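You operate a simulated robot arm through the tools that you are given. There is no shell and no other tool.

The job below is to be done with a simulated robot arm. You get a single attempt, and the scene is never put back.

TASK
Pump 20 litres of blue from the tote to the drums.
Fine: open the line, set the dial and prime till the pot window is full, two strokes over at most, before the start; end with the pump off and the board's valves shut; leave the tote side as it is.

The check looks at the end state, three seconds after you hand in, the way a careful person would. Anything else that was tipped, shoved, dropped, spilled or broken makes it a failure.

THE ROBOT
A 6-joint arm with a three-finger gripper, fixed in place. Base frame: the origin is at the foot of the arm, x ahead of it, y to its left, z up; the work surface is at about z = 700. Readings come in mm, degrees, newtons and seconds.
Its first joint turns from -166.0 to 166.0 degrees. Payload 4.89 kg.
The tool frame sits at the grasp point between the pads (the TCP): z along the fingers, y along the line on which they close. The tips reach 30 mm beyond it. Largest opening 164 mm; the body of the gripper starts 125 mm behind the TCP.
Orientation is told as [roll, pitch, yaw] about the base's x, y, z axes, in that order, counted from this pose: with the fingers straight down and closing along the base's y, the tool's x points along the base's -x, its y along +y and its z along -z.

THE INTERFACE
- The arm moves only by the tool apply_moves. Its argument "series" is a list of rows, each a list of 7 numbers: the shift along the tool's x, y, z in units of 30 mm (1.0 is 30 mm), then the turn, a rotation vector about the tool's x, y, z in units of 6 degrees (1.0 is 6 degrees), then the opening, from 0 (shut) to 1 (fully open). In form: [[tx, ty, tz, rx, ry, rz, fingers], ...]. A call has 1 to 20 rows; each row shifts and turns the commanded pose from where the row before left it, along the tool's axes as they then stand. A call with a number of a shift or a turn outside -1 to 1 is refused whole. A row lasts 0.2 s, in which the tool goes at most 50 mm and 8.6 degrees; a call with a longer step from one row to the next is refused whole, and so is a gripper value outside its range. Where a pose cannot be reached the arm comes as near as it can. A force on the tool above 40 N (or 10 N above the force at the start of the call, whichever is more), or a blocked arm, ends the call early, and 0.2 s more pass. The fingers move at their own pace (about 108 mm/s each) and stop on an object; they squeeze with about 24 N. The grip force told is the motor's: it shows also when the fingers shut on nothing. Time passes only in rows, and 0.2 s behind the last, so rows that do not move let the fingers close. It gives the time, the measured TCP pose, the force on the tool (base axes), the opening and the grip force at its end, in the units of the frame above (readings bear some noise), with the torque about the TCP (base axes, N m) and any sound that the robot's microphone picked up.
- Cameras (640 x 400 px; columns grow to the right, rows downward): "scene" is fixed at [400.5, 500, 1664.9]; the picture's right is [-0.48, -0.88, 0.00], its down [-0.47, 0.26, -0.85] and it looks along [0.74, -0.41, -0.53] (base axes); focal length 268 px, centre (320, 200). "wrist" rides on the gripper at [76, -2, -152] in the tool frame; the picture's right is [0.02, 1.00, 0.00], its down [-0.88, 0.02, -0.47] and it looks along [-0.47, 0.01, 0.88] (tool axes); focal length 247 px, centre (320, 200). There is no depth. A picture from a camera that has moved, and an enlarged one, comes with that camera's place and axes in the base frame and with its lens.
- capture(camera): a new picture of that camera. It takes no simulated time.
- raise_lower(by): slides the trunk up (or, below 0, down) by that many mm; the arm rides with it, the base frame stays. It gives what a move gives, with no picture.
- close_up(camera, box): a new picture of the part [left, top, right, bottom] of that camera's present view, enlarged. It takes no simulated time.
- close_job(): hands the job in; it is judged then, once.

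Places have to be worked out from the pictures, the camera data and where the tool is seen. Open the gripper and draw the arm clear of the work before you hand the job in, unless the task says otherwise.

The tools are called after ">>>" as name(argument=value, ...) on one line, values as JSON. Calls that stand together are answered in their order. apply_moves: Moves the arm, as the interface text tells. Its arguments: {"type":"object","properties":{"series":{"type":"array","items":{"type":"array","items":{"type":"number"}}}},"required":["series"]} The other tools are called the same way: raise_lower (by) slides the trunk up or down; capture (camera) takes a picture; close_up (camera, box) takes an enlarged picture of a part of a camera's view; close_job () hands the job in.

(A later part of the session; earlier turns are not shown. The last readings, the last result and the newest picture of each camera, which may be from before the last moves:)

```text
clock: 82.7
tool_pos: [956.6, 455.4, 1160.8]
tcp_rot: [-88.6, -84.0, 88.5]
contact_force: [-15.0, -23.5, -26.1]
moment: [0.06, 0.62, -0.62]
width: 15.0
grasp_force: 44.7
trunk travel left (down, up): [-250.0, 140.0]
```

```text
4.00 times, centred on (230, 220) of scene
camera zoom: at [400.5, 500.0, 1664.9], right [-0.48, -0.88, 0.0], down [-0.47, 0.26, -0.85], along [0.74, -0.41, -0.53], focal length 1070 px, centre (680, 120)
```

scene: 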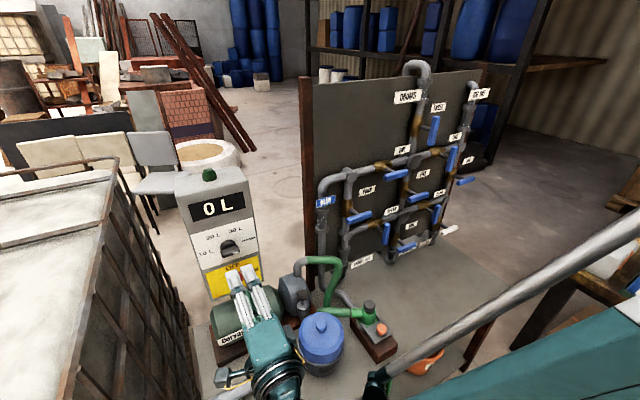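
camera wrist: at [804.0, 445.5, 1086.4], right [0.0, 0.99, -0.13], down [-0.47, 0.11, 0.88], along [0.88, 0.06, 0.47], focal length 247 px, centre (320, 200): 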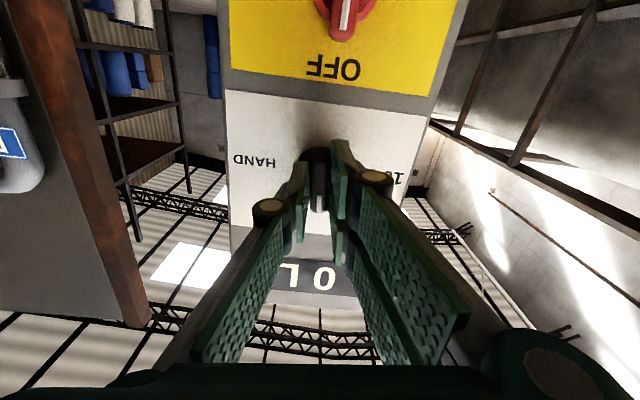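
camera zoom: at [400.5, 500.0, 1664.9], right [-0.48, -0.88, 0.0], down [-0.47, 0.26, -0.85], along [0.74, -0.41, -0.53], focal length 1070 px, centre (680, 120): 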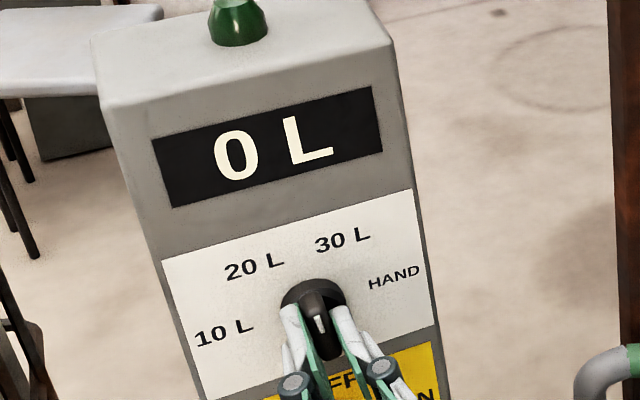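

The pointer is just past vertical, about 96° turned with roughly 25° to go. Re-gripping with a correction.

>>> apply_moves(series=[[0, 0, 0, 0, 0, 0, 0.2], [0, 0, 0, 0, 0, 0, 0.2], [0.03, -0.035, 0, 0, 0, 0, 0.2], [0, 0, 0, 0, 0, 0, 0], [0, 0, 0, 0, 0, 0, 0], [0, 0, 0, 0, 0, 0, 0]])

>>> apply_moves(series=[[0, 0, 0, 0, 0, -0.6, 0], [0, 0, 0, 0, 0, -0.6, 0], [0, 0, 0, 0, 0, -0.6, 0], [0, 0, 0, 0, 0, -0.6, 0], [0, 0, 0, 0, 0, -0.6, 0], [0, 0, 0, 0, 0, -0.6, 0], [0, 0, 0, 0, 0, -0.4, 0]])

>>> close_up(camera="scene", box=[180, 170, 280, 270])

```text
clock: 84.1
tool_pos: [955.6, 454.9, 1162.5]
tcp_rot: [-89.0, -83.8, 89.0]
contact_force: [2.5, -3.7, 2.7]
moment: [-0.01, -0.16, -0.1]
width: 14.8
grasp_force: 45.4
trunk travel left (down, up): [-250.0, 140.0]
```

```text
clock: 85.7
tool_pos: [955.8, 453.2, 1162.7]
tcp_rot: [-89.8, -59.9, 89.8]
contact_force: [5.6, -11.6, 16.5]
moment: [0.06, 0.09, -0.69]
width: 14.8
grasp_force: 45.0
trunk travel left (down, up): [-250.0, 140.0]
```

```text
4.00 times, centred on (230, 220) of scene
camera zoom: at [400.5, 500.0, 1664.9], right [-0.48, -0.88, 0.0], down [-0.47, 0.26, -0.85], along [0.74, -0.41, -0.53], focal length 1070 px, centre (680, 120)
```

zoom: 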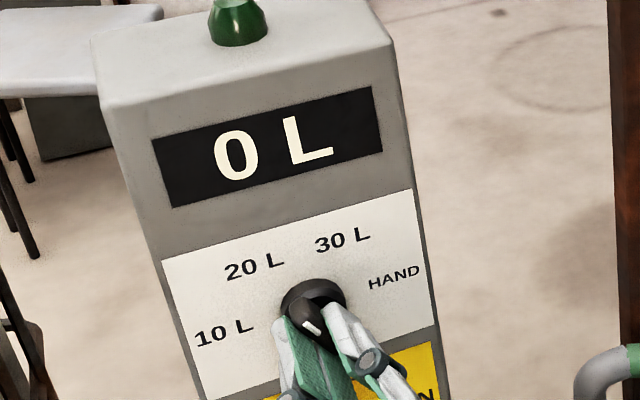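

The tool sits at −30°, i.e. the pointer at about the 20 L mark. I'll release, back off and check the dial.

>>> apply_moves(series=[[0, 0, 0, 0, 0, 0, 0.3], [0, 0, 0, 0, 0, 0, 0.3], [0, 0, 0, 0, 0, 0, 0.3], [0, 0, -1, 0, 0, 0, 0.3], [0, 0, -1, 0, 0, 0, 0.3], [0, 0, -1, 0, 0, 0, 0.3], [0, 0, -1, 0, 0, 0, 0.3], [0, 0, -1, 0, 0, 1, 0.3], [0, 0, -1, 0, 0, 1, 0.3], [0, 0, -0.5, 0, 0, 1, 0.3], [0, 0, 0, 0, 0, 1, 0.3], [0, 0, 0, 0, 0, 1, 0.3]])

>>> close_up(camera="scene", box=[180, 190, 280, 290])

>>> capture(camera="wrist")

```text
clock: 88.3
tool_pos: [760.5, 454.7, 1162.0]
tcp_rot: [-28.9, -89.9, 28.8]
contact_force: [-0.5, 1.1, 0.6]
moment: [-0.04, -0.04, -0.02]
width: 49.2
grasp_force: 0.0
trunk travel left (down, up): [-250.0, 140.0]
```

```text
4.00 times, centred on (230, 240) of scene
camera zoom: at [400.5, 500.0, 1664.9], right [-0.48, -0.88, 0.0], down [-0.47, 0.26, -0.85], along [0.74, -0.41, -0.53], focal length 1070 px, centre (680, 40)
```

zoom: 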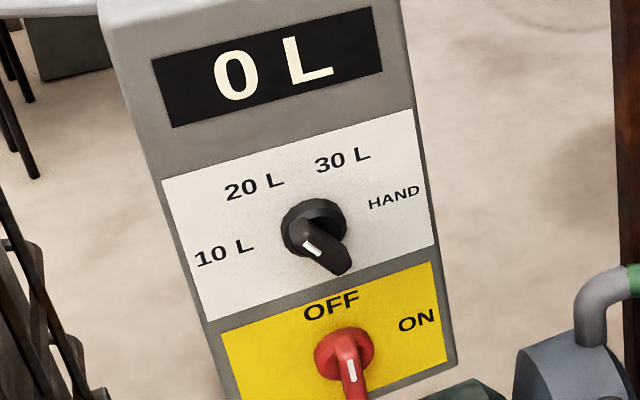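

```text
taken
camera wrist: at [608.8, 453.4, 1085.8], right [0.0, 1.0, -0.02], down [-0.47, 0.02, 0.88], along [0.88, 0.01, 0.47], focal length 247 px, centre (320, 200)
```

wrist: 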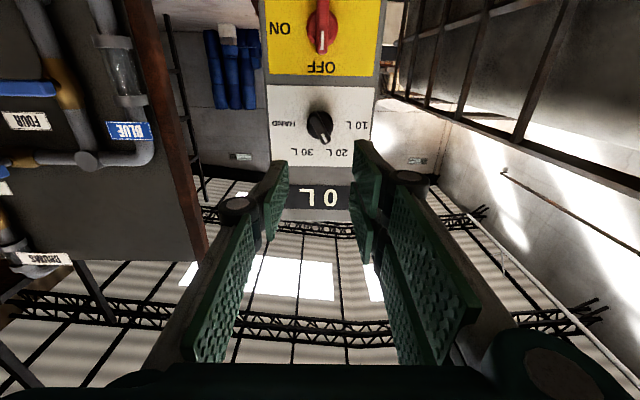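

>>> close_up(camera="wrist", box=[250, 0, 390, 170])

```text
2.35 times, centred on (320, 85) of wrist
camera zoom: at [608.8, 453.4, 1085.8], right [0.0, 1.0, -0.02], down [-0.47, 0.02, 0.88], along [0.88, 0.01, 0.47], focal length 581 px, centre (320, 471)
```

zoom: 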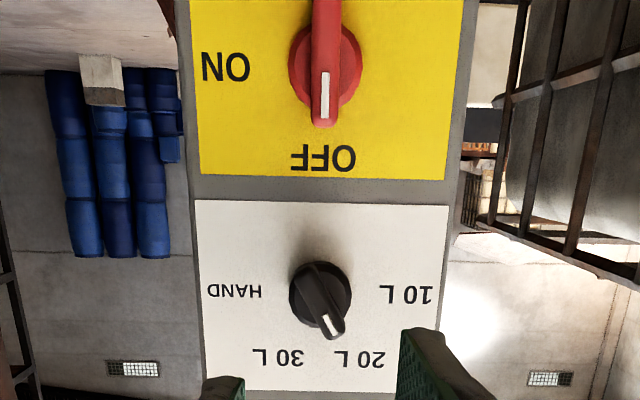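

The dial reads 20 L. Next is priming, with the plunger knob triangulated to about (957, 260, 898), just behind the pot. I'll move to a pose in front of the pot to look at its window and the plunger first.

>>> apply_moves(series=[[0, 0, 0, 0, 1, 0, 0.3], [0, 0, 0, 0, 1, 0, 0.3], [0, 0, 0, 0, 1, 0, 0.3], [0, 0, 0, 0, 1, 0, 0.3], [0, 0, 0, 0, 1, 0, 0.3], [0, 0, 0, 0, 1, 0, 0.3], [0, 0, 0, 0, 1, 0, 0.3], [0, 0, 0, 0, 1, 0, 0.3], [0, 0, 0, 0, 1, 0, 0.3], [0, 0, 0, 0, 1, 0, 0.3], [0.36, -0.93, 0.243, 0, 0, 0, 1], [0.36, -0.93, 0.243, 0, 0, 0, 1], [0.36, -0.93, 0.243, 0, 0, 0, 1], [0.36, -0.93, 0.243, 0, 0, 0, 1], [0.36, -0.93, 0.243, 0, 0, 0, 1], [0.36, -0.93, 0.243, 0, 0, 0, 1], [0.36, -0.93, 0.243, 0, 0, 0, 1]])

>>> capture(camera="wrist")

>>> capture(camera="scene")

```text
clock: 91.9
tool_pos: [716.5, 266.8, 1081.2]
tcp_rot: [-1.3, -30.5, 0.1]
contact_force: [0.1, 0.9, 0.3]
moment: [-0.08, -0.05, -0.02]
width: 163.9
grasp_force: 0.1
out of reach, approached as far as the arm can: row 16, 17
trunk travel left (down, up): [-250.0, 140.0]
```

```text
taken
camera wrist: at [574.9, 269.3, 1174.4], right [-0.01, 1.0, -0.03], down [0.52, 0.03, 0.85], along [0.85, -0.01, -0.52], focal length 247 px, centre (320, 200)
```

wrist: 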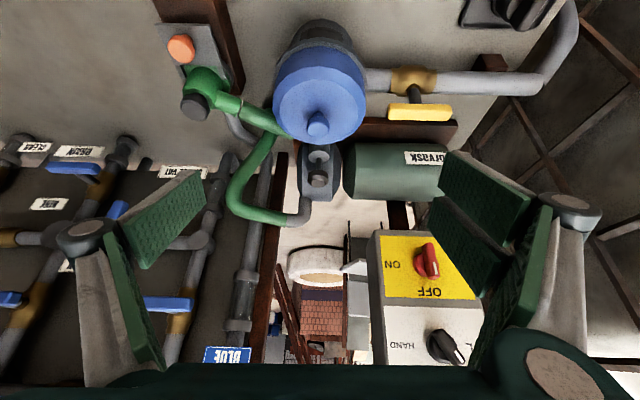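

```text
taken
```

scene: 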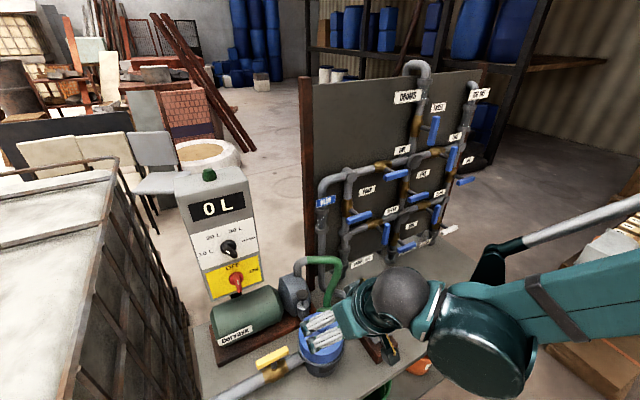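

>>> close_up(camera="wrist", box=[250, 10, 390, 110])

>>> close_up(camera="wrist", box=[270, 110, 380, 220])

>>> close_up(camera="scene", box=[270, 270, 370, 390])

```text
4.00 times, centred on (320, 60) of wrist
camera zoom: at [574.9, 269.3, 1174.4], right [-0.01, 1.0, -0.03], down [0.52, 0.03, 0.85], along [0.85, -0.01, -0.52], focal length 988 px, centre (320, 760)
```

zoom: 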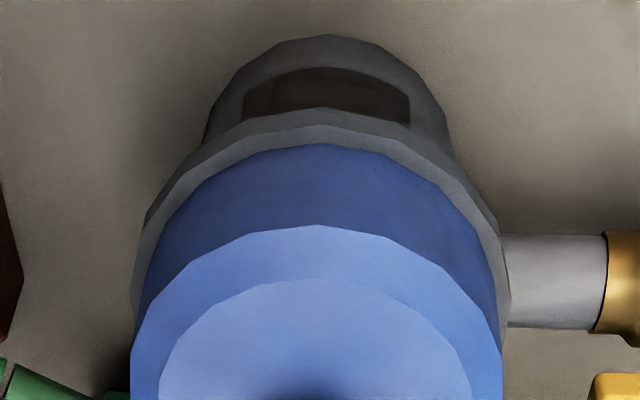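

```text
3.64 times, centred on (325, 165) of wrist
camera zoom: at [574.9, 269.3, 1174.4], right [-0.01, 1.0, -0.03], down [0.52, 0.03, 0.85], along [0.85, -0.01, -0.52], focal length 898 px, centre (302, 327)
```

zoom: 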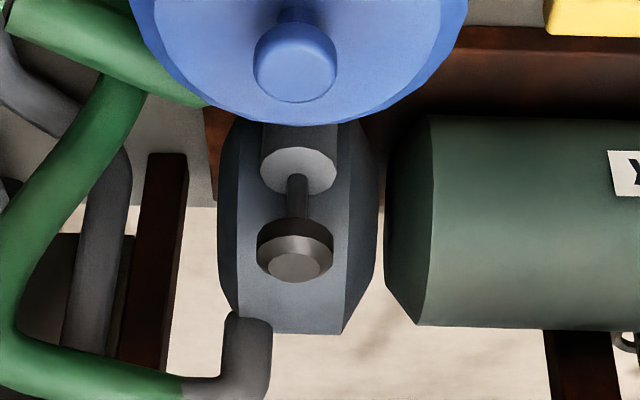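

```text
3.33 times, centred on (320, 330) of scene
camera zoom: at [400.5, 500.0, 1664.9], right [-0.48, -0.88, 0.0], down [-0.47, 0.26, -0.85], along [0.74, -0.41, -0.53], focal length 892 px, centre (320, -233)
```

zoom: 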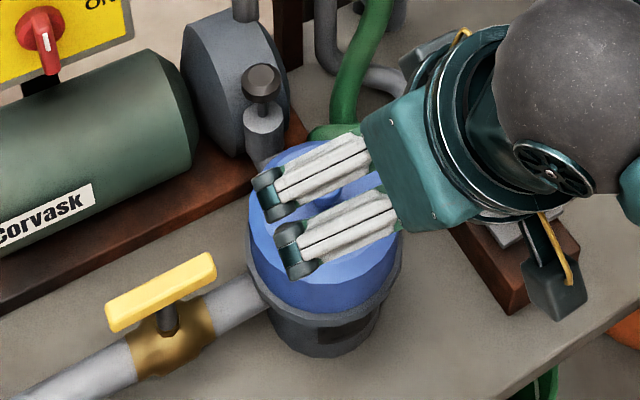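

The pot window is dark (empty) and clearly readable from this pose. I'll close the fingers and move them above the plunger knob, stopping short.

>>> apply_moves(series=[[-0.474, -0.02, 0.838, 0.1, 0, 0, 0], [-0.474, -0.02, 0.838, 0.1, 0, 0, 0], [-0.474, -0.02, 0.838, 0, 0, 0, 0], [-0.474, -0.02, 0.838, 0, 0, 0, 0], [-0.474, -0.02, 0.838, 0, 0, 0, 0], [-0.474, -0.02, 0.838, 0, 0, 0, 0], [-0.474, -0.02, 0.838, 0, 0, 0, 0], [-0.474, -0.02, 0.838, 0, 0, 0, 0]])

>>> capture(camera="wrist")

>>> close_up(camera="scene", box=[250, 250, 370, 370])

```text
clock: 93.7
tool_pos: [898.5, 296.4, 963.8]
tcp_rot: [-3.0, -30.7, 0.1]
contact_force: [-1.2, -0.4, 1.1]
moment: [0.02, -0.06, 0.04]
width: 0.2
grasp_force: 24.1
out of reach, approached as far as the arm can: row 1, 2, 3, 4, 5, 6, 7, 8
trunk travel left (down, up): [-250.0, 140.0]
```

```text
taken
camera wrist: at [754.9, 301.9, 1055.4], right [0.01, 1.0, -0.06], down [0.52, 0.04, 0.86], along [0.86, -0.03, -0.52], focal length 247 px, centre (320, 200)
```

wrist: 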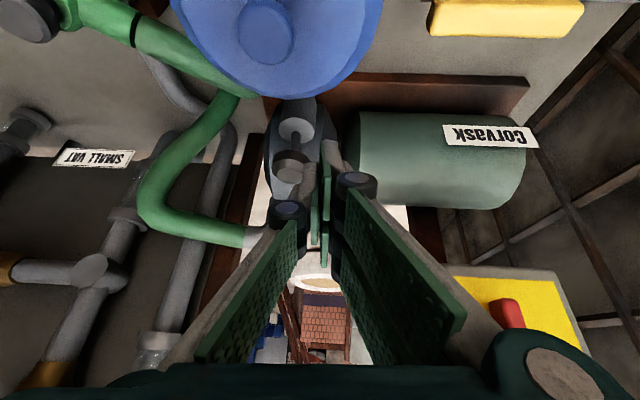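

```text
3.33 times, centred on (310, 310) of scene
camera zoom: at [400.5, 500.0, 1664.9], right [-0.48, -0.88, 0.0], down [-0.47, 0.26, -0.85], along [0.74, -0.41, -0.53], focal length 892 px, centre (353, -167)
```

zoom: 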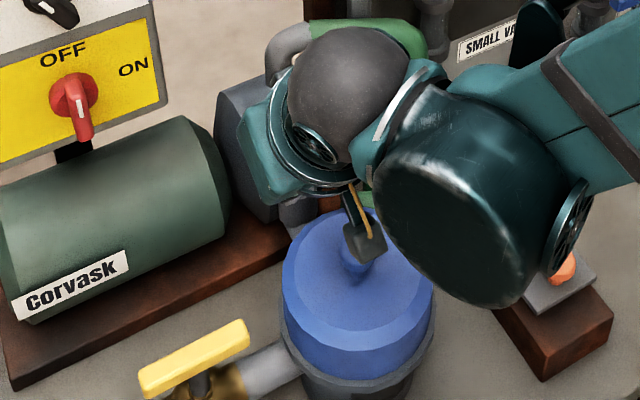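

Every row reported out of reach and the tool drifted about 35 mm to +y with a 3° roll, so a joint limit is at work for this heading. I'll back up a little and yaw the tool toward the radial direction to see if that frees it.

>>> apply_moves(series=[[0.2, -0.3, -0.9, 0, 0, 0, 0], [0.2, -0.3, -0.9, 0, 0, 0, 0], [0, 0, 0, -0.5, 0, -0.866, 0], [0, 0, 0, -0.5, 0, -0.866, 0]])

>>> capture(camera="scene")

```text
clock: 94.7
tool_pos: [843.8, 314.3, 1004.5]
tcp_rot: [-7.3, -31.5, 12.5]
contact_force: [-0.4, -0.9, 0.4]
moment: [0.14, 0.01, 0.1]
width: 0.0
grasp_force: 24.0
out of reach, approached as far as the arm can: row 1, 2, 3, 4
trunk travel left (down, up): [-250.0, 140.0]
```

```text
taken
```

scene: 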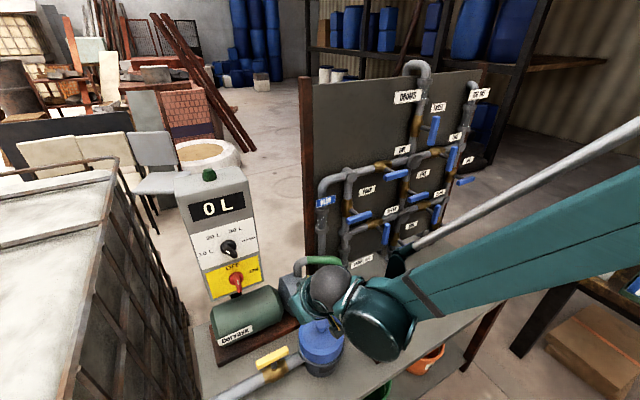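

Yawing positive made it worse, so the slack is the other way. I'll yaw the tool negative.

>>> apply_moves(series=[[0, 0, 0, 0.5, 0, 0.866, 0], [0, 0, 0, 0.5, 0, 0.866, 0], [0, 0, 0, 0.5, 0, 0.866, 0], [0, 0, 0, 0.5, 0, 0.866, 0], [0, 0, 0, 0.5, 0, 0.866, 0]])

```text
clock: 95.9
tool_pos: [844.2, 314.5, 1004.5]
tcp_rot: [-3.9, -32.7, -18.5]
contact_force: [-0.4, 0.2, 0.3]
moment: [0.01, -0.01, -0.02]
width: 0.1
grasp_force: 24.3
trunk travel left (down, up): [-250.0, 140.0]
```

No reach complaint now at yaw −18°. Checking the view from here before moving over the knob.

>>> capture(camera="wrist")

```text
taken
camera wrist: at [708.0, 369.1, 1091.1], right [0.33, 0.94, -0.07], down [0.48, -0.11, 0.87], along [0.81, -0.32, -0.48], focal length 247 px, centre (320, 200)
```

wrist: 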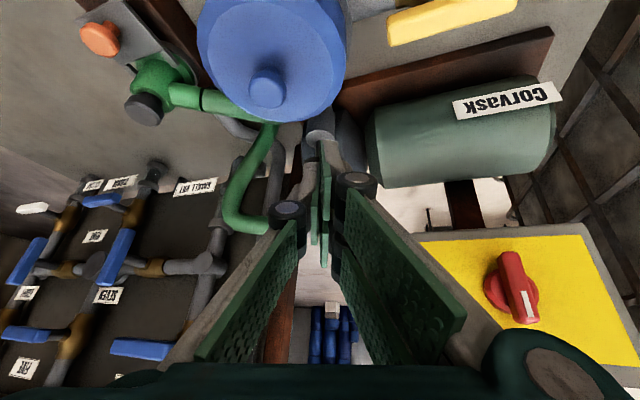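

The knob is hidden behind the fingertips, in line with them. I'll move the closed tips to about 20 mm above the knob at (957, 260).

>>> apply_moves(series=[[-0.51, -0.06, 0.866, 0, 0, 0, 0], [-0.51, -0.06, 0.866, 0, 0, 0, 0], [-0.51, -0.06, 0.866, 0, 0, 0, 0], [-0.51, -0.06, 0.866, 0, 0, 0, 0]])

>>> capture(camera="wrist")

>>> close_up(camera="scene", box=[250, 250, 370, 370])

```text
clock: 96.9
tool_pos: [942.0, 266.3, 951.1]
tcp_rot: [-3.8, -32.7, -18.3]
contact_force: [-0.7, -0.4, -0.4]
moment: [-0.02, -0.02, 0.0]
width: 0.0
grasp_force: 24.4
trunk travel left (down, up): [-250.0, 140.0]
```

```text
taken
camera wrist: at [805.8, 320.4, 1037.5], right [0.33, 0.94, -0.07], down [0.48, -0.1, 0.87], along [0.81, -0.32, -0.48], focal length 247 px, centre (320, 200)
```

wrist: 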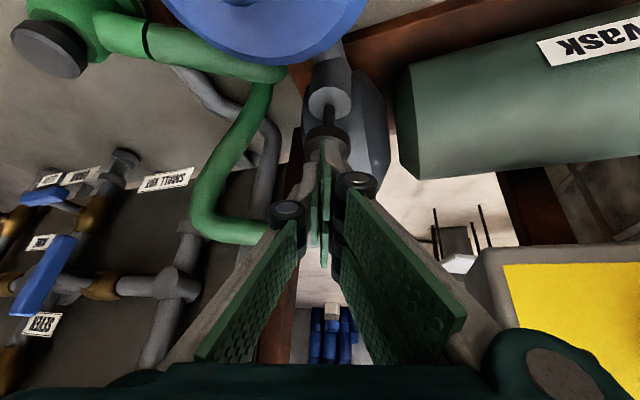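

```text
3.33 times, centred on (310, 310) of scene
camera zoom: at [400.5, 500.0, 1664.9], right [-0.48, -0.88, 0.0], down [-0.47, 0.26, -0.85], along [0.74, -0.41, -0.53], focal length 892 px, centre (353, -167)
```

zoom: 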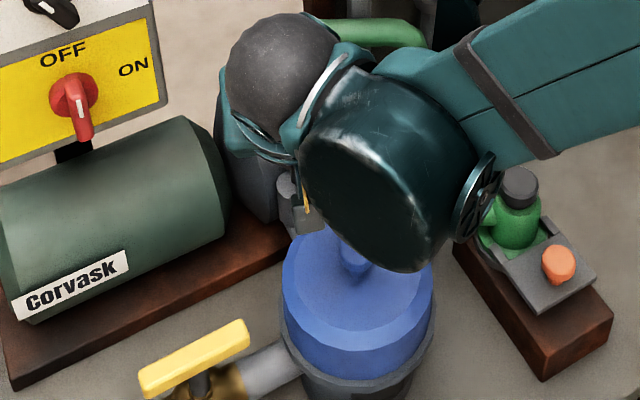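

The knob shows right under the tips. I'll lower straight down in small steps until contact is felt.

>>> apply_moves(series=[[0.37, 0, 0.35, 0, 0, 0, 0], [0.09, 0.01, 0.14, 0, 0, 0, 0], [0.09, 0.01, 0.14, 0, 0, 0, 0]])

>>> capture(camera="wrist")

```text
clock: 97.7
tool_pos: [937.1, 269.5, 926.5]
tcp_rot: [-3.7, -32.8, -18.3]
contact_force: [-0.8, -0.6, 0.5]
moment: [-0.01, 0.01, 0.0]
width: 0.0
grasp_force: 23.6
trunk travel left (down, up): [-250.0, 140.0]
```

```text
taken
camera wrist: at [802.3, 322.4, 1013.3], right [0.33, 0.94, -0.07], down [0.48, -0.1, 0.87], along [0.81, -0.32, -0.48], focal length 247 px, centre (320, 200)
```

wrist: 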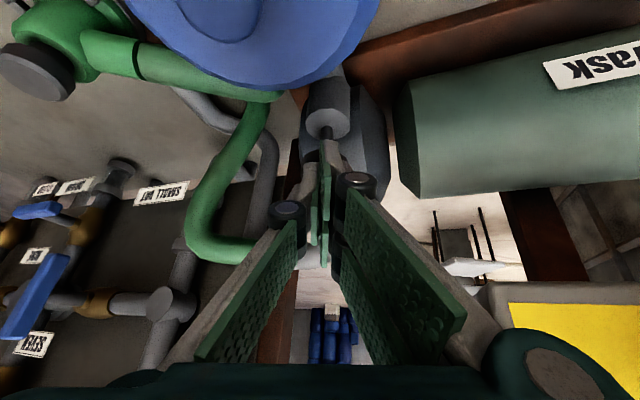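

No contact yet. I'll enlarge to see where the tips are relative to the knob.

>>> close_up(camera="wrist", box=[270, 70, 390, 220])

>>> close_up(camera="scene", box=[280, 270, 340, 340])

```text
2.67 times, centred on (330, 145) of wrist
camera zoom: at [802.3, 322.4, 1013.3], right [0.33, 0.94, -0.07], down [0.48, -0.1, 0.87], along [0.81, -0.32, -0.48], focal length 659 px, centre (293, 347)
```

zoom: 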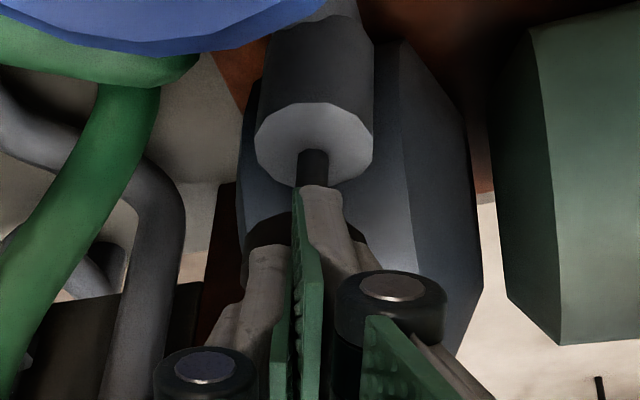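

```text
5.71 times, centred on (310, 305) of scene
camera zoom: at [400.5, 500.0, 1664.9], right [-0.48, -0.88, 0.0], down [-0.47, 0.26, -0.85], along [0.74, -0.41, -0.53], focal length 1529 px, centre (377, -400)
```

zoom: 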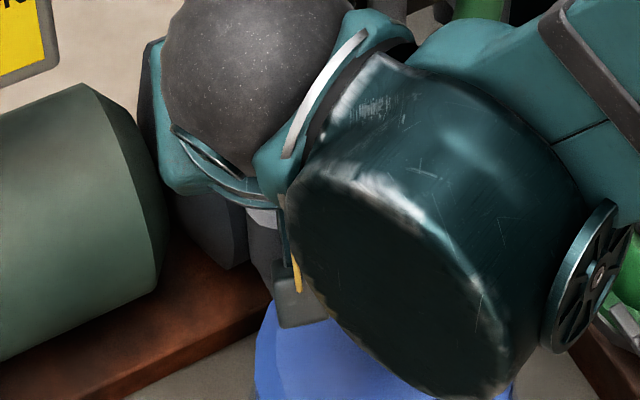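

The slanted tip edge is lowest on the robot side, right at the knob's front rim. I'll raise 10 mm, shift 8 mm forward, then lower in 5 mm steps until contact.

>>> apply_moves(series=[[-0.18, -0.02, -0.277, 0, 0, 0, 0], [-0.21, 0.05, 0.13, 0, 0, 0, 0], [0.09, 0.01, 0.139, 0, 0, 0, 0], [0.09, 0.01, 0.139, 0, 0, 0, 0]])

>>> apply_moves(series=[[0.09, 0.01, 0.139, 0, 0, 0, 0]])

>>> apply_moves(series=[[0.09, 0.01, 0.139, 0, 0, 0, 0]])

```text
clock: 98.7
tool_pos: [947.5, 266.1, 926.2]
tcp_rot: [-3.8, -32.8, -18.4]
contact_force: [-0.3, 0.5, 0.9]
moment: [0.04, 0.02, -0.01]
width: 0.1
grasp_force: 24.1
trunk travel left (down, up): [-250.0, 140.0]
```

```text
clock: 99.1
tool_pos: [945.8, 266.8, 920.7]
tcp_rot: [-3.8, -32.7, -18.3]
contact_force: [-0.9, 0.6, 0.8]
moment: [0.01, 0.01, 0.03]
width: 0.0
grasp_force: 23.9
trunk travel left (down, up): [-250.0, 140.0]
```

```text
clock: 99.5
tool_pos: [945.8, 266.9, 916.2]
tcp_rot: [-3.8, -32.8, -18.4]
contact_force: [-0.9, 0.2, 2.3]
moment: [-0.01, -0.02, -0.01]
width: 0.0
grasp_force: 24.3
trunk travel left (down, up): [-250.0, 140.0]
```

A faint 2 N appears. I'll look before pressing further.

>>> close_up(camera="wrist", box=[270, 70, 390, 220])

>>> apply_moves(series=[[0.054, 0.006, 0.083, 0, 0, 0, 0]])

```text
2.67 times, centred on (330, 145) of wrist
camera zoom: at [809.9, 321.6, 1002.8], right [0.33, 0.94, -0.07], down [0.48, -0.1, 0.87], along [0.81, -0.32, -0.48], focal length 659 px, centre (293, 347)
```

zoom: 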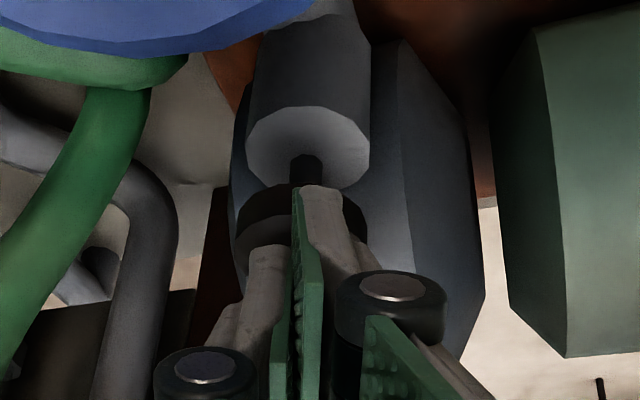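

```text
clock: 99.9
tool_pos: [946.0, 267.5, 912.5]
tcp_rot: [-3.8, -32.7, -18.3]
contact_force: [0.2, 0.8, 3.1]
moment: [0.02, 0.0, 0.0]
width: 0.1
grasp_force: 24.1
trunk travel left (down, up): [-250.0, 140.0]
heard: click
```

A click came with only 3 N, and the knob is visibly lower on its rod, so it appears I've been pushing the plunger down the whole time. I'll take a look, then raise straight up to see whether it springs back.

>>> close_up(camera="wrist", box=[270, 70, 390, 220])

>>> apply_moves(series=[[-0.54, -0.06, -0.831, 0, 0, 0, 0], [-0.54, -0.06, -0.831, 0, 0, 0, 0]])

>>> close_up(camera="wrist", box=[270, 70, 390, 220])

>>> close_up(camera="scene", box=[270, 260, 390, 390])

```text
2.67 times, centred on (330, 145) of wrist
camera zoom: at [809.6, 321.6, 999.4], right [0.33, 0.94, -0.07], down [0.48, -0.1, 0.87], along [0.81, -0.32, -0.48], focal length 659 px, centre (293, 347)
```

zoom: 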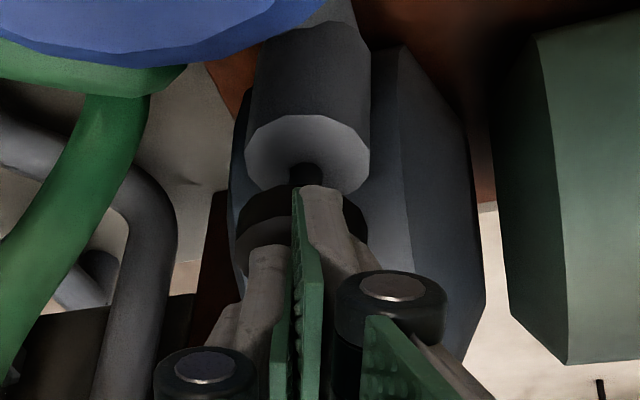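

```text
clock: 100.5
tool_pos: [946.8, 267.1, 971.1]
tcp_rot: [-3.8, -32.6, -18.3]
contact_force: [0.1, 0.3, -0.3]
moment: [-0.04, 0.05, -0.04]
width: 0.0
grasp_force: 24.3
trunk travel left (down, up): [-250.0, 140.0]
```

```text
2.67 times, centred on (330, 145) of wrist
camera zoom: at [810.4, 321.1, 1058.6], right [0.33, 0.94, -0.07], down [0.48, -0.1, 0.87], along [0.81, -0.32, -0.48], focal length 659 px, centre (293, 347)
```

zoom: 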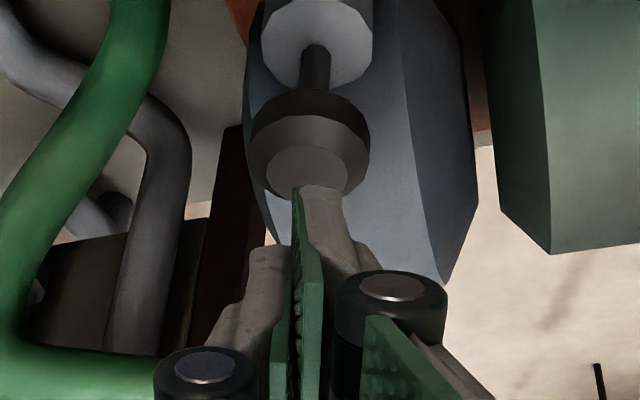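

```text
3.08 times, centred on (330, 325) of scene
camera zoom: at [400.5, 500.0, 1664.9], right [-0.48, -0.88, 0.0], down [-0.47, 0.26, -0.85], along [0.74, -0.41, -0.53], focal length 823 px, centre (289, -185)
```

zoom: 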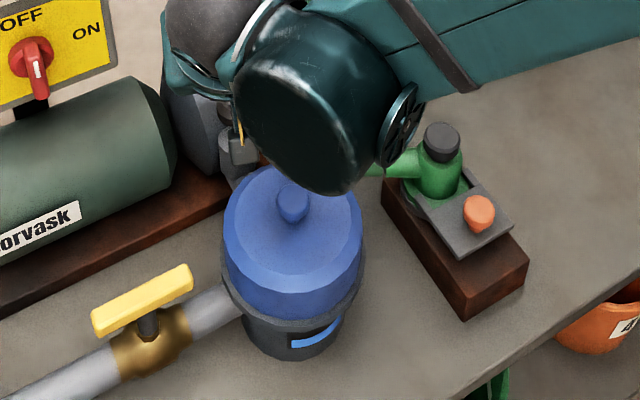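

The plunger springs back and a blue strip has appeared in the pot window after one stroke. I'll zoom the scene camera on the window to measure the fill.

>>> close_up(camera="scene", box=[305, 335, 355, 375])

```text
10.00 times, centred on (330, 355) of scene
camera zoom: at [400.5, 500.0, 1664.9], right [-0.48, -0.88, 0.0], down [-0.47, 0.26, -0.85], along [0.74, -0.41, -0.53], focal length 2676 px, centre (220, -1350)
```

zoom: 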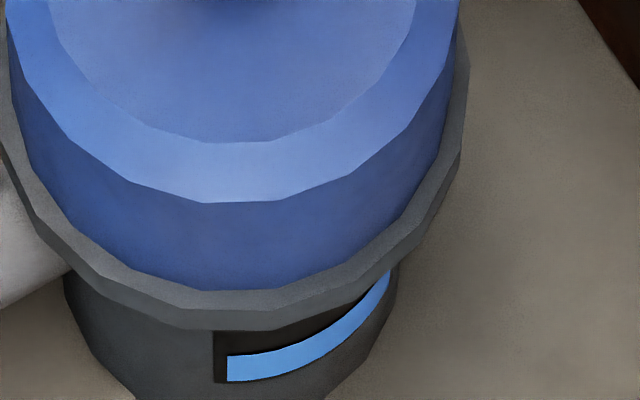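

One stroke gave roughly a quarter to a third. I'll do a second stroke of the same depth.

>>> apply_moves(series=[[0.54, 0.06, 0.831, 0, 0, 0, 0], [0.54, 0.06, 0.831, 0, 0, 0, 0], [0, 0, 0, 0, 0, 0, 0]])

>>> close_up(camera="scene", box=[305, 335, 355, 375])

```text
clock: 101.3
tool_pos: [945.7, 267.2, 911.6]
tcp_rot: [-3.7, -32.8, -18.3]
contact_force: [-1.9, 0.4, 1.8]
moment: [0.04, 0.07, 0.05]
width: 0.0
grasp_force: 24.5
trunk travel left (down, up): [-250.0, 140.0]
heard: click
```

```text
10.00 times, centred on (330, 355) of scene
camera zoom: at [400.5, 500.0, 1664.9], right [-0.48, -0.88, 0.0], down [-0.47, 0.26, -0.85], along [0.74, -0.41, -0.53], focal length 2676 px, centre (220, -1350)
```

zoom: 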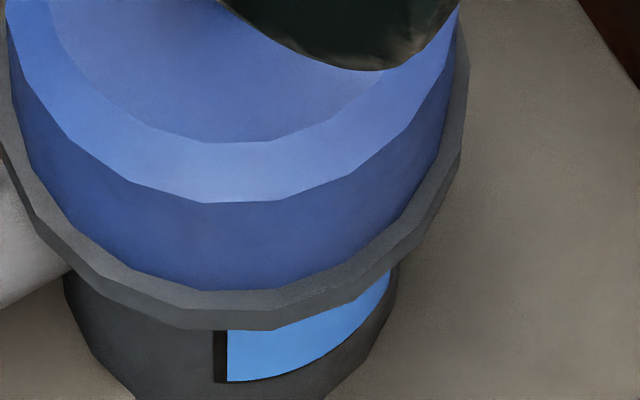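

Two strokes fill the part of the window the scene camera can see, but the lid rim hides its upper part. I'll raise, back away, and bring the wrist camera low in front of the pot to see the whole window before stroking again.

>>> apply_moves(series=[[-0.54, -0.06, -0.831, 0, 0, 0, 0], [-0.54, -0.06, -0.831, 0, 0, 0, 0], [-0.54, -0.06, -0.831, 0, 0, 0, 0], [-0.54, -0.06, -0.831, 0, 0, 0, 0], [0.69, -0.854, -0.486, 0, 0, 0, 0], [0.69, -0.854, -0.486, 0, 0, 0, 0], [0.69, -0.854, -0.486, 0, 0, 0, 0], [0.69, -0.854, -0.486, 0, 0, 0, 0], [0.69, -0.854, -0.486, 0, 0, 0, 0], [0.69, -0.854, -0.486, 0, 0, 0, 0], [0.69, -0.854, -0.486, 0, 0, 0, 0], [0, 0, 0, -0.54, -0.06, -0.831, 0], [0, 0, 0, -0.54, -0.06, -0.831, 0], [0, 0, 0, -0.54, -0.06, -0.831, 0]])

>>> capture(camera="wrist")

>>> capture(camera="scene")

```text
clock: 104.3
tool_pos: [717.7, 161.7, 1048.7]
tcp_rot: [-3.8, -32.8, -0.4]
contact_force: [0.9, 0.8, -0.9]
moment: [-0.03, 0.02, -0.05]
width: 0.0
grasp_force: 24.5
trunk travel left (down, up): [-250.0, 140.0]
```

```text
taken
camera wrist: at [572.1, 171.0, 1135.0], right [0.02, 1.0, -0.07], down [0.48, 0.05, 0.87], along [0.87, -0.05, -0.48], focal length 247 px, centre (320, 200)
```

wrist: 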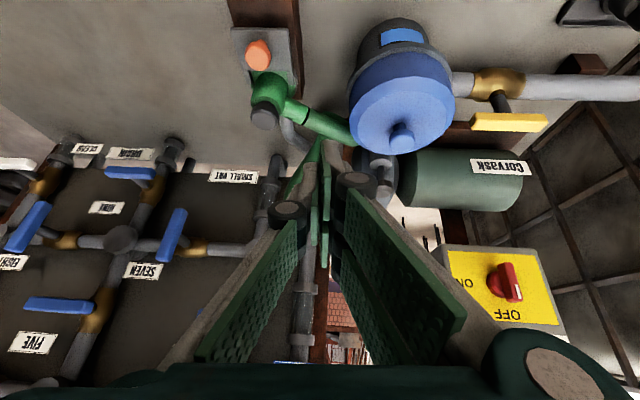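

```text
taken
```

scene: 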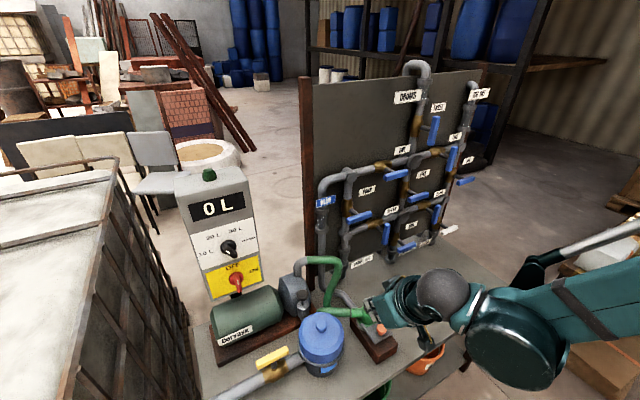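

The window shows blue from above. Now I'll tilt and lower so the camera looks nearly level at it.

>>> apply_moves(series=[[0, 0, 0, 0, -0.9, 0, 0], [0, 0, 0, 0, -0.9, 0, 0], [0, 0, 0, 0, -0.9, 0, 0], [0, 0, 0, 0, -0.9, 0, 0], [0, 0, 0, 0, -0.9, 0, 0], [0.82, 0, 0.32, 0, 0, 0, 0], [0.82, 0, 0.32, 0, 0, 0, 0], [0.82, 0, 0.32, 0, 0, 0, 0], [0.82, 0, 0.32, 0, 0, 0, 0]])

>>> capture(camera="wrist")

>>> capture(camera="scene")

```text
clock: 106.3
tool_pos: [747.6, 175.4, 1046.5]
tcp_rot: [-6.2, -59.6, 2.9]
contact_force: [-0.3, 0.5, -0.6]
moment: [0.01, -0.02, 0.01]
width: 0.0
grasp_force: 24.2
out of reach, approached as far as the arm can: row 5, 6, 7, 8, 9
trunk travel left (down, up): [-250.0, 140.0]
```

```text
taken
camera wrist: at [578.5, 182.2, 1056.6], right [0.03, 1.0, -0.07], down [0.04, 0.07, 1.0], along [1.0, -0.03, -0.04], focal length 247 px, centre (320, 200)
```

wrist: 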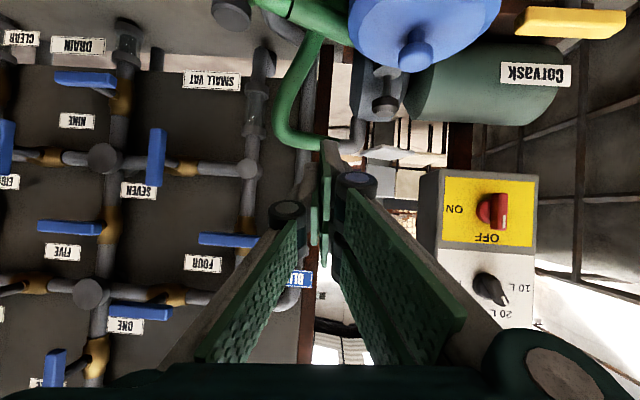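

```text
taken
```

scene: 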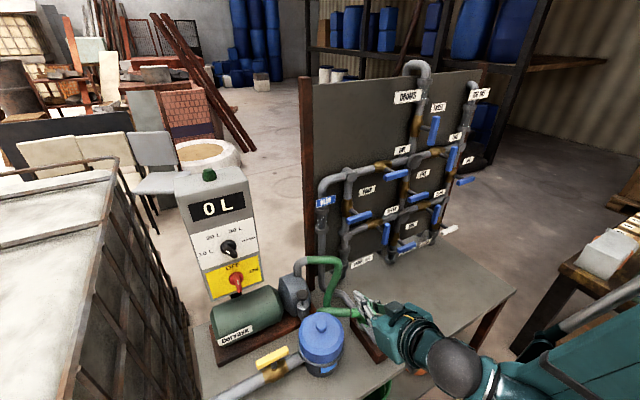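

At this trunk height the arm can't go lower when tilted. I'll return to the earlier well-reached pose (about 689, 33, 1001, pitch −36°) and lower the trunk from there instead.

>>> apply_moves(series=[[0, 0, 0, 0, 1, 0, 0], [0, 0, 0, 0, 1, 0, 0], [0, 0, 0, 0, 1, 0, 0], [0, 0, 0, -0.33, 1, 0.25, 0], [0.49, -0.946, 0.016, -0.33, 0, 0.25, 0], [0.49, -0.946, 0.016, 0, 0, 0, 0], [0.49, -0.946, 0.016, 0, 0, 0, 0], [0.49, -0.946, 0.016, 0, 0, 0, 0], [0.49, -0.946, 0.016, 0, 0, 0, 0]])

>>> capture(camera="scene")

```text
clock: 108.3
tool_pos: [654.3, 132.2, 996.6]
tcp_rot: [-0.4, -37.1, -3.7]
contact_force: [0.3, -1.2, 0.2]
moment: [0.1, 0.04, 0.05]
width: 0.0
grasp_force: 23.8
out of reach, approached as far as the arm can: row 5, 6, 7, 8, 9
trunk travel left (down, up): [-250.0, 140.0]
```

```text
taken
```

scene: 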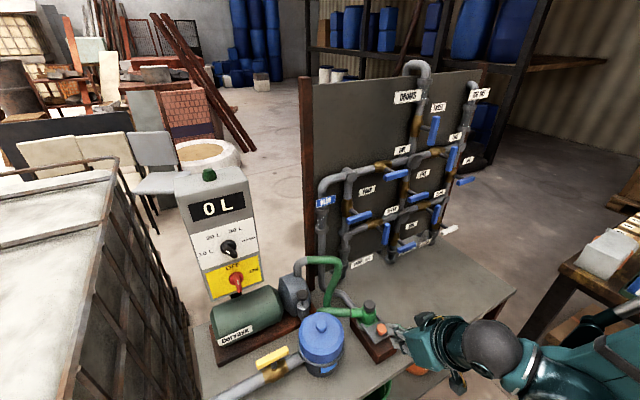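

>>> capture(camera="wrist")

>>> close_up(camera="wrist", box=[340, 0, 480, 100])

```text
taken
camera wrist: at [502.1, 141.3, 1072.2], right [0.05, 1.0, -0.02], down [0.42, -0.01, 0.91], along [0.91, -0.06, -0.42], focal length 247 px, centre (320, 200)
```

wrist: 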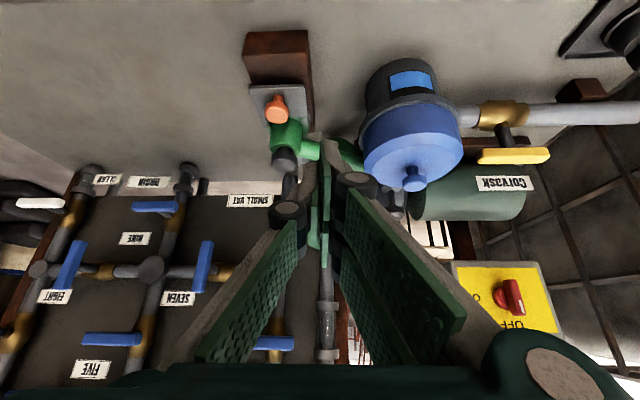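

```text
4.00 times, centred on (410, 50) of wrist
camera zoom: at [502.1, 141.3, 1072.2], right [0.05, 1.0, -0.02], down [0.42, -0.01, 0.91], along [0.91, -0.06, -0.42], focal length 988 px, centre (-40, 800)
```

zoom: 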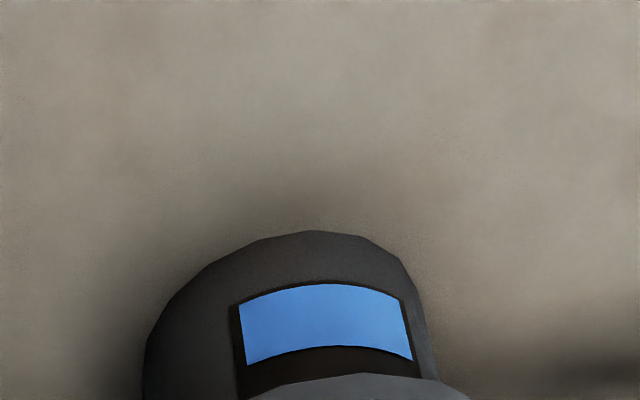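

The window is now well visible: two strokes filled about two thirds, with a dark strip still at the top. A third stroke is needed, so I'll raise, yaw, and head back to the plunger.

>>> apply_moves(series=[[-0.6, 0, -0.8, 0, 0, 0, 0], [-0.6, 0, -0.8, 0, 0, 0, 0], [-0.5, 0.5, 0, 0.5, 0.2, 0.66, 0], [-0.5, 0.5, 0, 0.5, 0.2, 0.66, 0], [-0.5, 0.5, 0, 0.5, 0.2, 0.66, 0]])

>>> close_up(camera="wrist", box=[0, 0, 640, 400])

```text
clock: 109.5
tool_pos: [695.8, 171.6, 1083.4]
tcp_rot: [-0.9, -33.5, -18.4]
contact_force: [0.5, 0.0, 1.2]
moment: [0.04, -0.03, 0.02]
width: 0.1
grasp_force: 23.8
trunk travel left (down, up): [-250.0, 140.0]
```

```text
1.00 times, centred on (320, 200) of wrist (not enlarged: the box is as wide or as high as the picture)
camera zoom: at [556.0, 219.1, 1168.0], right [0.31, 0.95, -0.03], down [0.46, -0.12, 0.88], along [0.84, -0.28, -0.47], focal length 247 px, centre (320, 200)
```

zoom: 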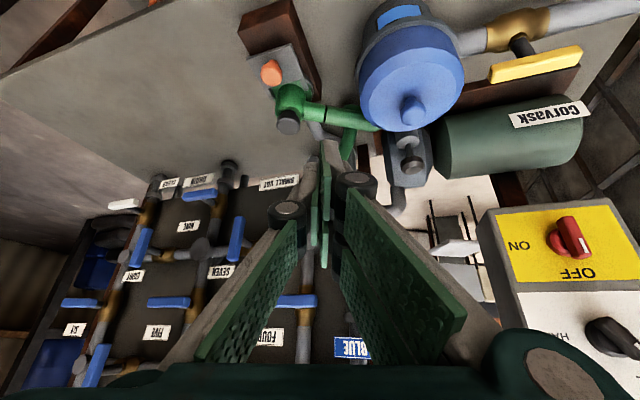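

>>> apply_moves(series=[[-0.393, 0.58, 0.676, 0, 0, 0, 0], [-0.393, 0.58, 0.676, 0, 0, 0, 0], [-0.393, 0.58, 0.676, 0, 0, 0, 0], [-0.393, 0.58, 0.676, 0, 0, 0, 0], [-0.393, 0.58, 0.676, 0, 0, 0, 0], [-0.393, 0.58, 0.676, 0, 0, 0, 0], [-0.393, 0.58, 0.676, 0, 0, 0, 0], [-0.393, 0.58, 0.676, 0, 0, 0, 0], [-0.393, 0.58, 0.676, 0, 0, 0, 0], [-0.393, 0.58, 0.676, 0, 0, 0, 0]])

>>> close_up(camera="wrist", box=[270, 70, 390, 220])

```text
clock: 111.7
tool_pos: [950.2, 265.1, 979.7]
tcp_rot: [-0.9, -33.6, -18.4]
contact_force: [-0.7, -0.3, 0.7]
moment: [0.06, -0.07, 0.07]
width: 0.0
grasp_force: 23.7
trunk travel left (down, up): [-250.0, 140.0]
```

```text
2.67 times, centred on (330, 145) of wrist
camera zoom: at [810.7, 312.4, 1063.4], right [0.31, 0.95, -0.02], down [0.46, -0.12, 0.88], along [0.84, -0.28, -0.47], focal length 659 px, centre (293, 347)
```

zoom: 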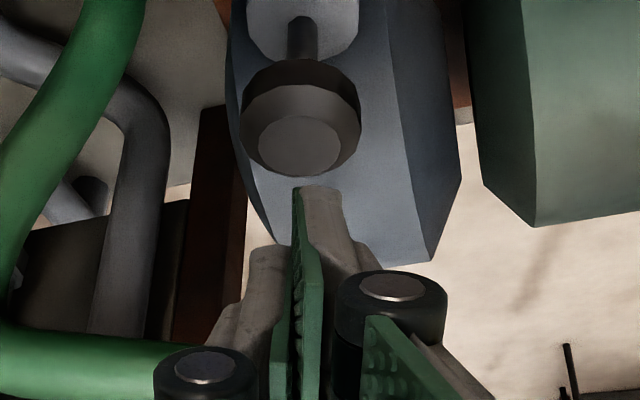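

The knob is in line below the tips. Third stroke: straight down to z≈911.

>>> apply_moves(series=[[0.453, 0.02, 0.603, 0, 0, 0, 0], [0.453, 0.02, 0.603, 0, 0, 0, 0], [0.453, 0.02, 0.603, 0, 0, 0, 0], [0, 0, 0, 0, 0, 0, 0]])

>>> close_up(camera="wrist", box=[270, 70, 390, 220])

```text
clock: 112.7
tool_pos: [947.4, 267.6, 908.9]
tcp_rot: [-0.9, -33.5, -18.3]
contact_force: [-0.4, -0.5, 3.0]
moment: [0.01, 0.07, 0.02]
width: 0.2
grasp_force: 23.7
trunk travel left (down, up): [-250.0, 140.0]
heard: click
```

```text
2.67 times, centred on (330, 145) of wrist
camera zoom: at [807.4, 316.2, 993.8], right [0.31, 0.95, -0.03], down [0.46, -0.12, 0.88], along [0.84, -0.28, -0.47], focal length 659 px, centre (293, 347)
```

zoom: 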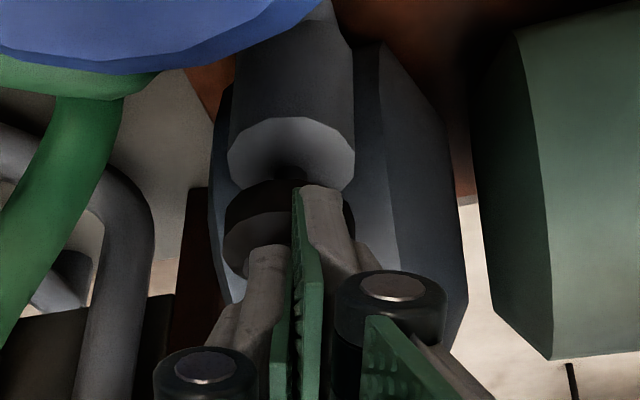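

Click — third stroke done. I'll reverse the path to the viewing pose and check the window.

>>> apply_moves(series=[[-0.453, -0.02, -0.603, 0, 0, 0, 0], [-0.453, -0.02, -0.603, 0, 0, 0, 0], [-0.453, -0.02, -0.603, 0, 0, 0, 0], [0.393, -0.58, -0.676, 0, 0, 0, 0], [0.393, -0.58, -0.676, 0, 0, 0, 0], [0.393, -0.58, -0.676, 0, 0, 0, 0], [0.393, -0.58, -0.676, 0, 0, 0, 0], [0.393, -0.58, -0.676, 0, 0, 0, 0], [0.393, -0.58, -0.676, 0, 0, 0, 0], [0.393, -0.58, -0.676, 0, 0, 0, 0], [0.393, -0.58, -0.676, 0, 0, 0, 0], [0.393, -0.58, -0.676, 0, 0, 0, 0], [0.393, -0.58, -0.676, 0, 0, 0, 0], [0.5, -0.5, 0, -0.5, -0.2, -0.66, 0], [0.5, -0.5, 0, -0.5, -0.2, -0.66, 0], [0.5, -0.5, 0, -0.5, -0.2, -0.66, 0], [0.6, 0, 0.8, 0, 0, 0, 0], [0.6, 0, 0.8, 0, 0, 0, 0]])

>>> close_up(camera="wrist", box=[340, 0, 480, 100])

>>> capture(camera="scene")

```text
clock: 116.5
tool_pos: [647.0, 136.2, 996.3]
tcp_rot: [-0.2, -37.2, -3.9]
contact_force: [-1.5, -0.8, -0.2]
moment: [0.11, -0.12, 0.09]
width: 0.1
grasp_force: 24.0
trunk travel left (down, up): [-250.0, 140.0]
```

```text
4.00 times, centred on (410, 50) of wrist
camera zoom: at [496.0, 146.4, 1072.2], right [0.05, 1.0, -0.02], down [0.42, -0.01, 0.91], along [0.91, -0.05, -0.42], focal length 988 px, centre (-40, 800)
```

zoom: 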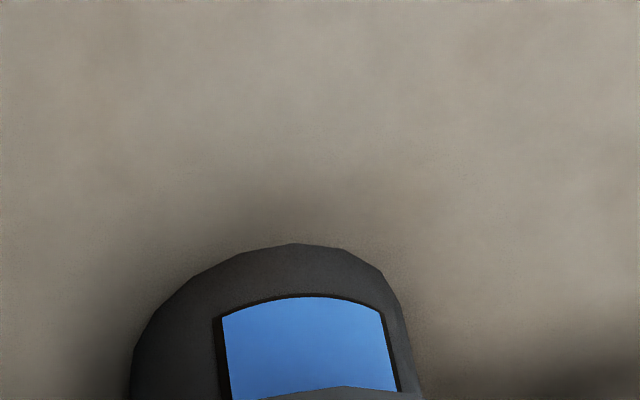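

```text
taken
```

scene: 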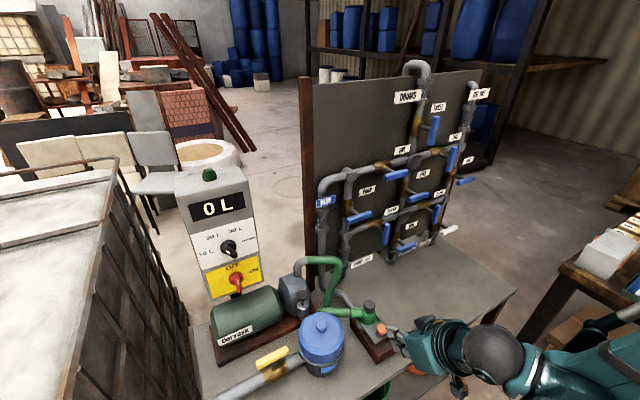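

Everything visible is blue after three strokes, but the rim still cuts the top edge. Lowering the trunk 110 mm keeps the tips about 100 mm above the block and gives a flatter view.

>>> raise_lower(by=-110)

>>> capture(camera="wrist")

>>> capture(camera="scene")

```text
clock: 118.0
tool_pos: [649.2, 138.0, 887.4]
tcp_rot: [-0.5, -37.1, -3.8]
contact_force: [0.9, 0.2, 0.7]
moment: [-0.02, 0.0, 0.01]
width: 0.0
grasp_force: 24.1
trunk travel left (down, up): [-140.0, 250.0]
```

```text
taken
camera wrist: at [497.1, 147.0, 962.2], right [0.05, 1.0, -0.02], down [0.42, -0.01, 0.91], along [0.91, -0.06, -0.42], focal length 247 px, centre (320, 200)
```

wrist: 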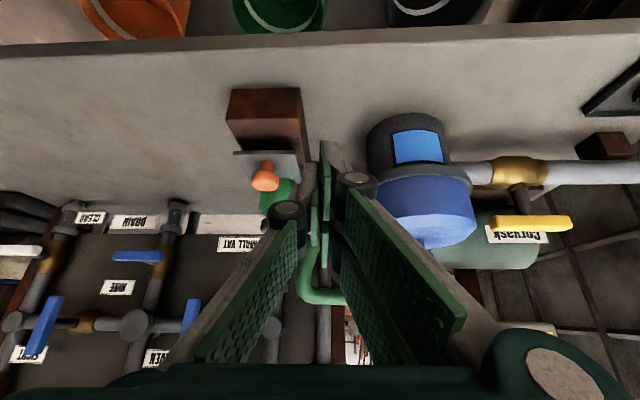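

```text
taken
```

scene: 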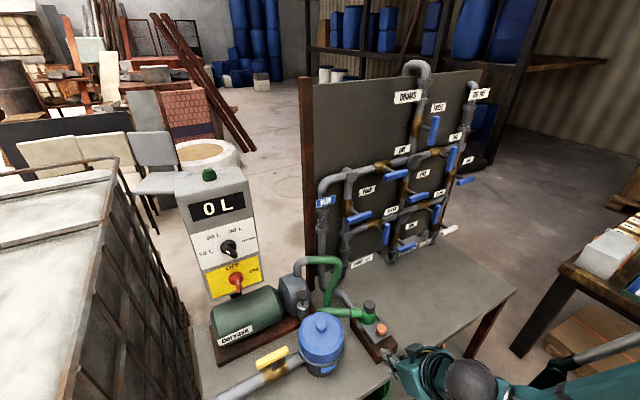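

>>> close_up(camera="wrist", box=[360, 100, 480, 200])

```text
4.00 times, centred on (420, 150) of wrist
camera zoom: at [497.1, 147.0, 962.2], right [0.05, 1.0, -0.02], down [0.42, -0.01, 0.91], along [0.91, -0.06, -0.42], focal length 988 px, centre (-80, 400)
```

zoom: 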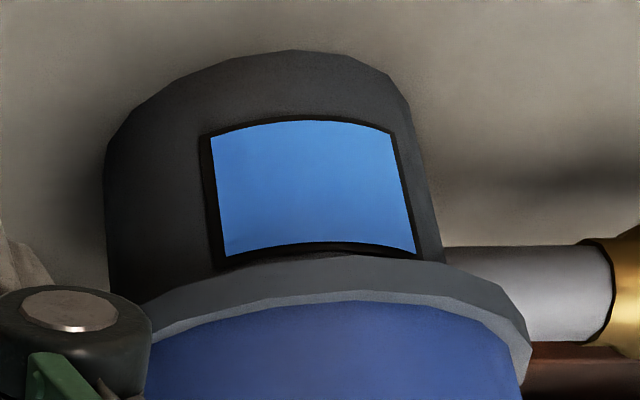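

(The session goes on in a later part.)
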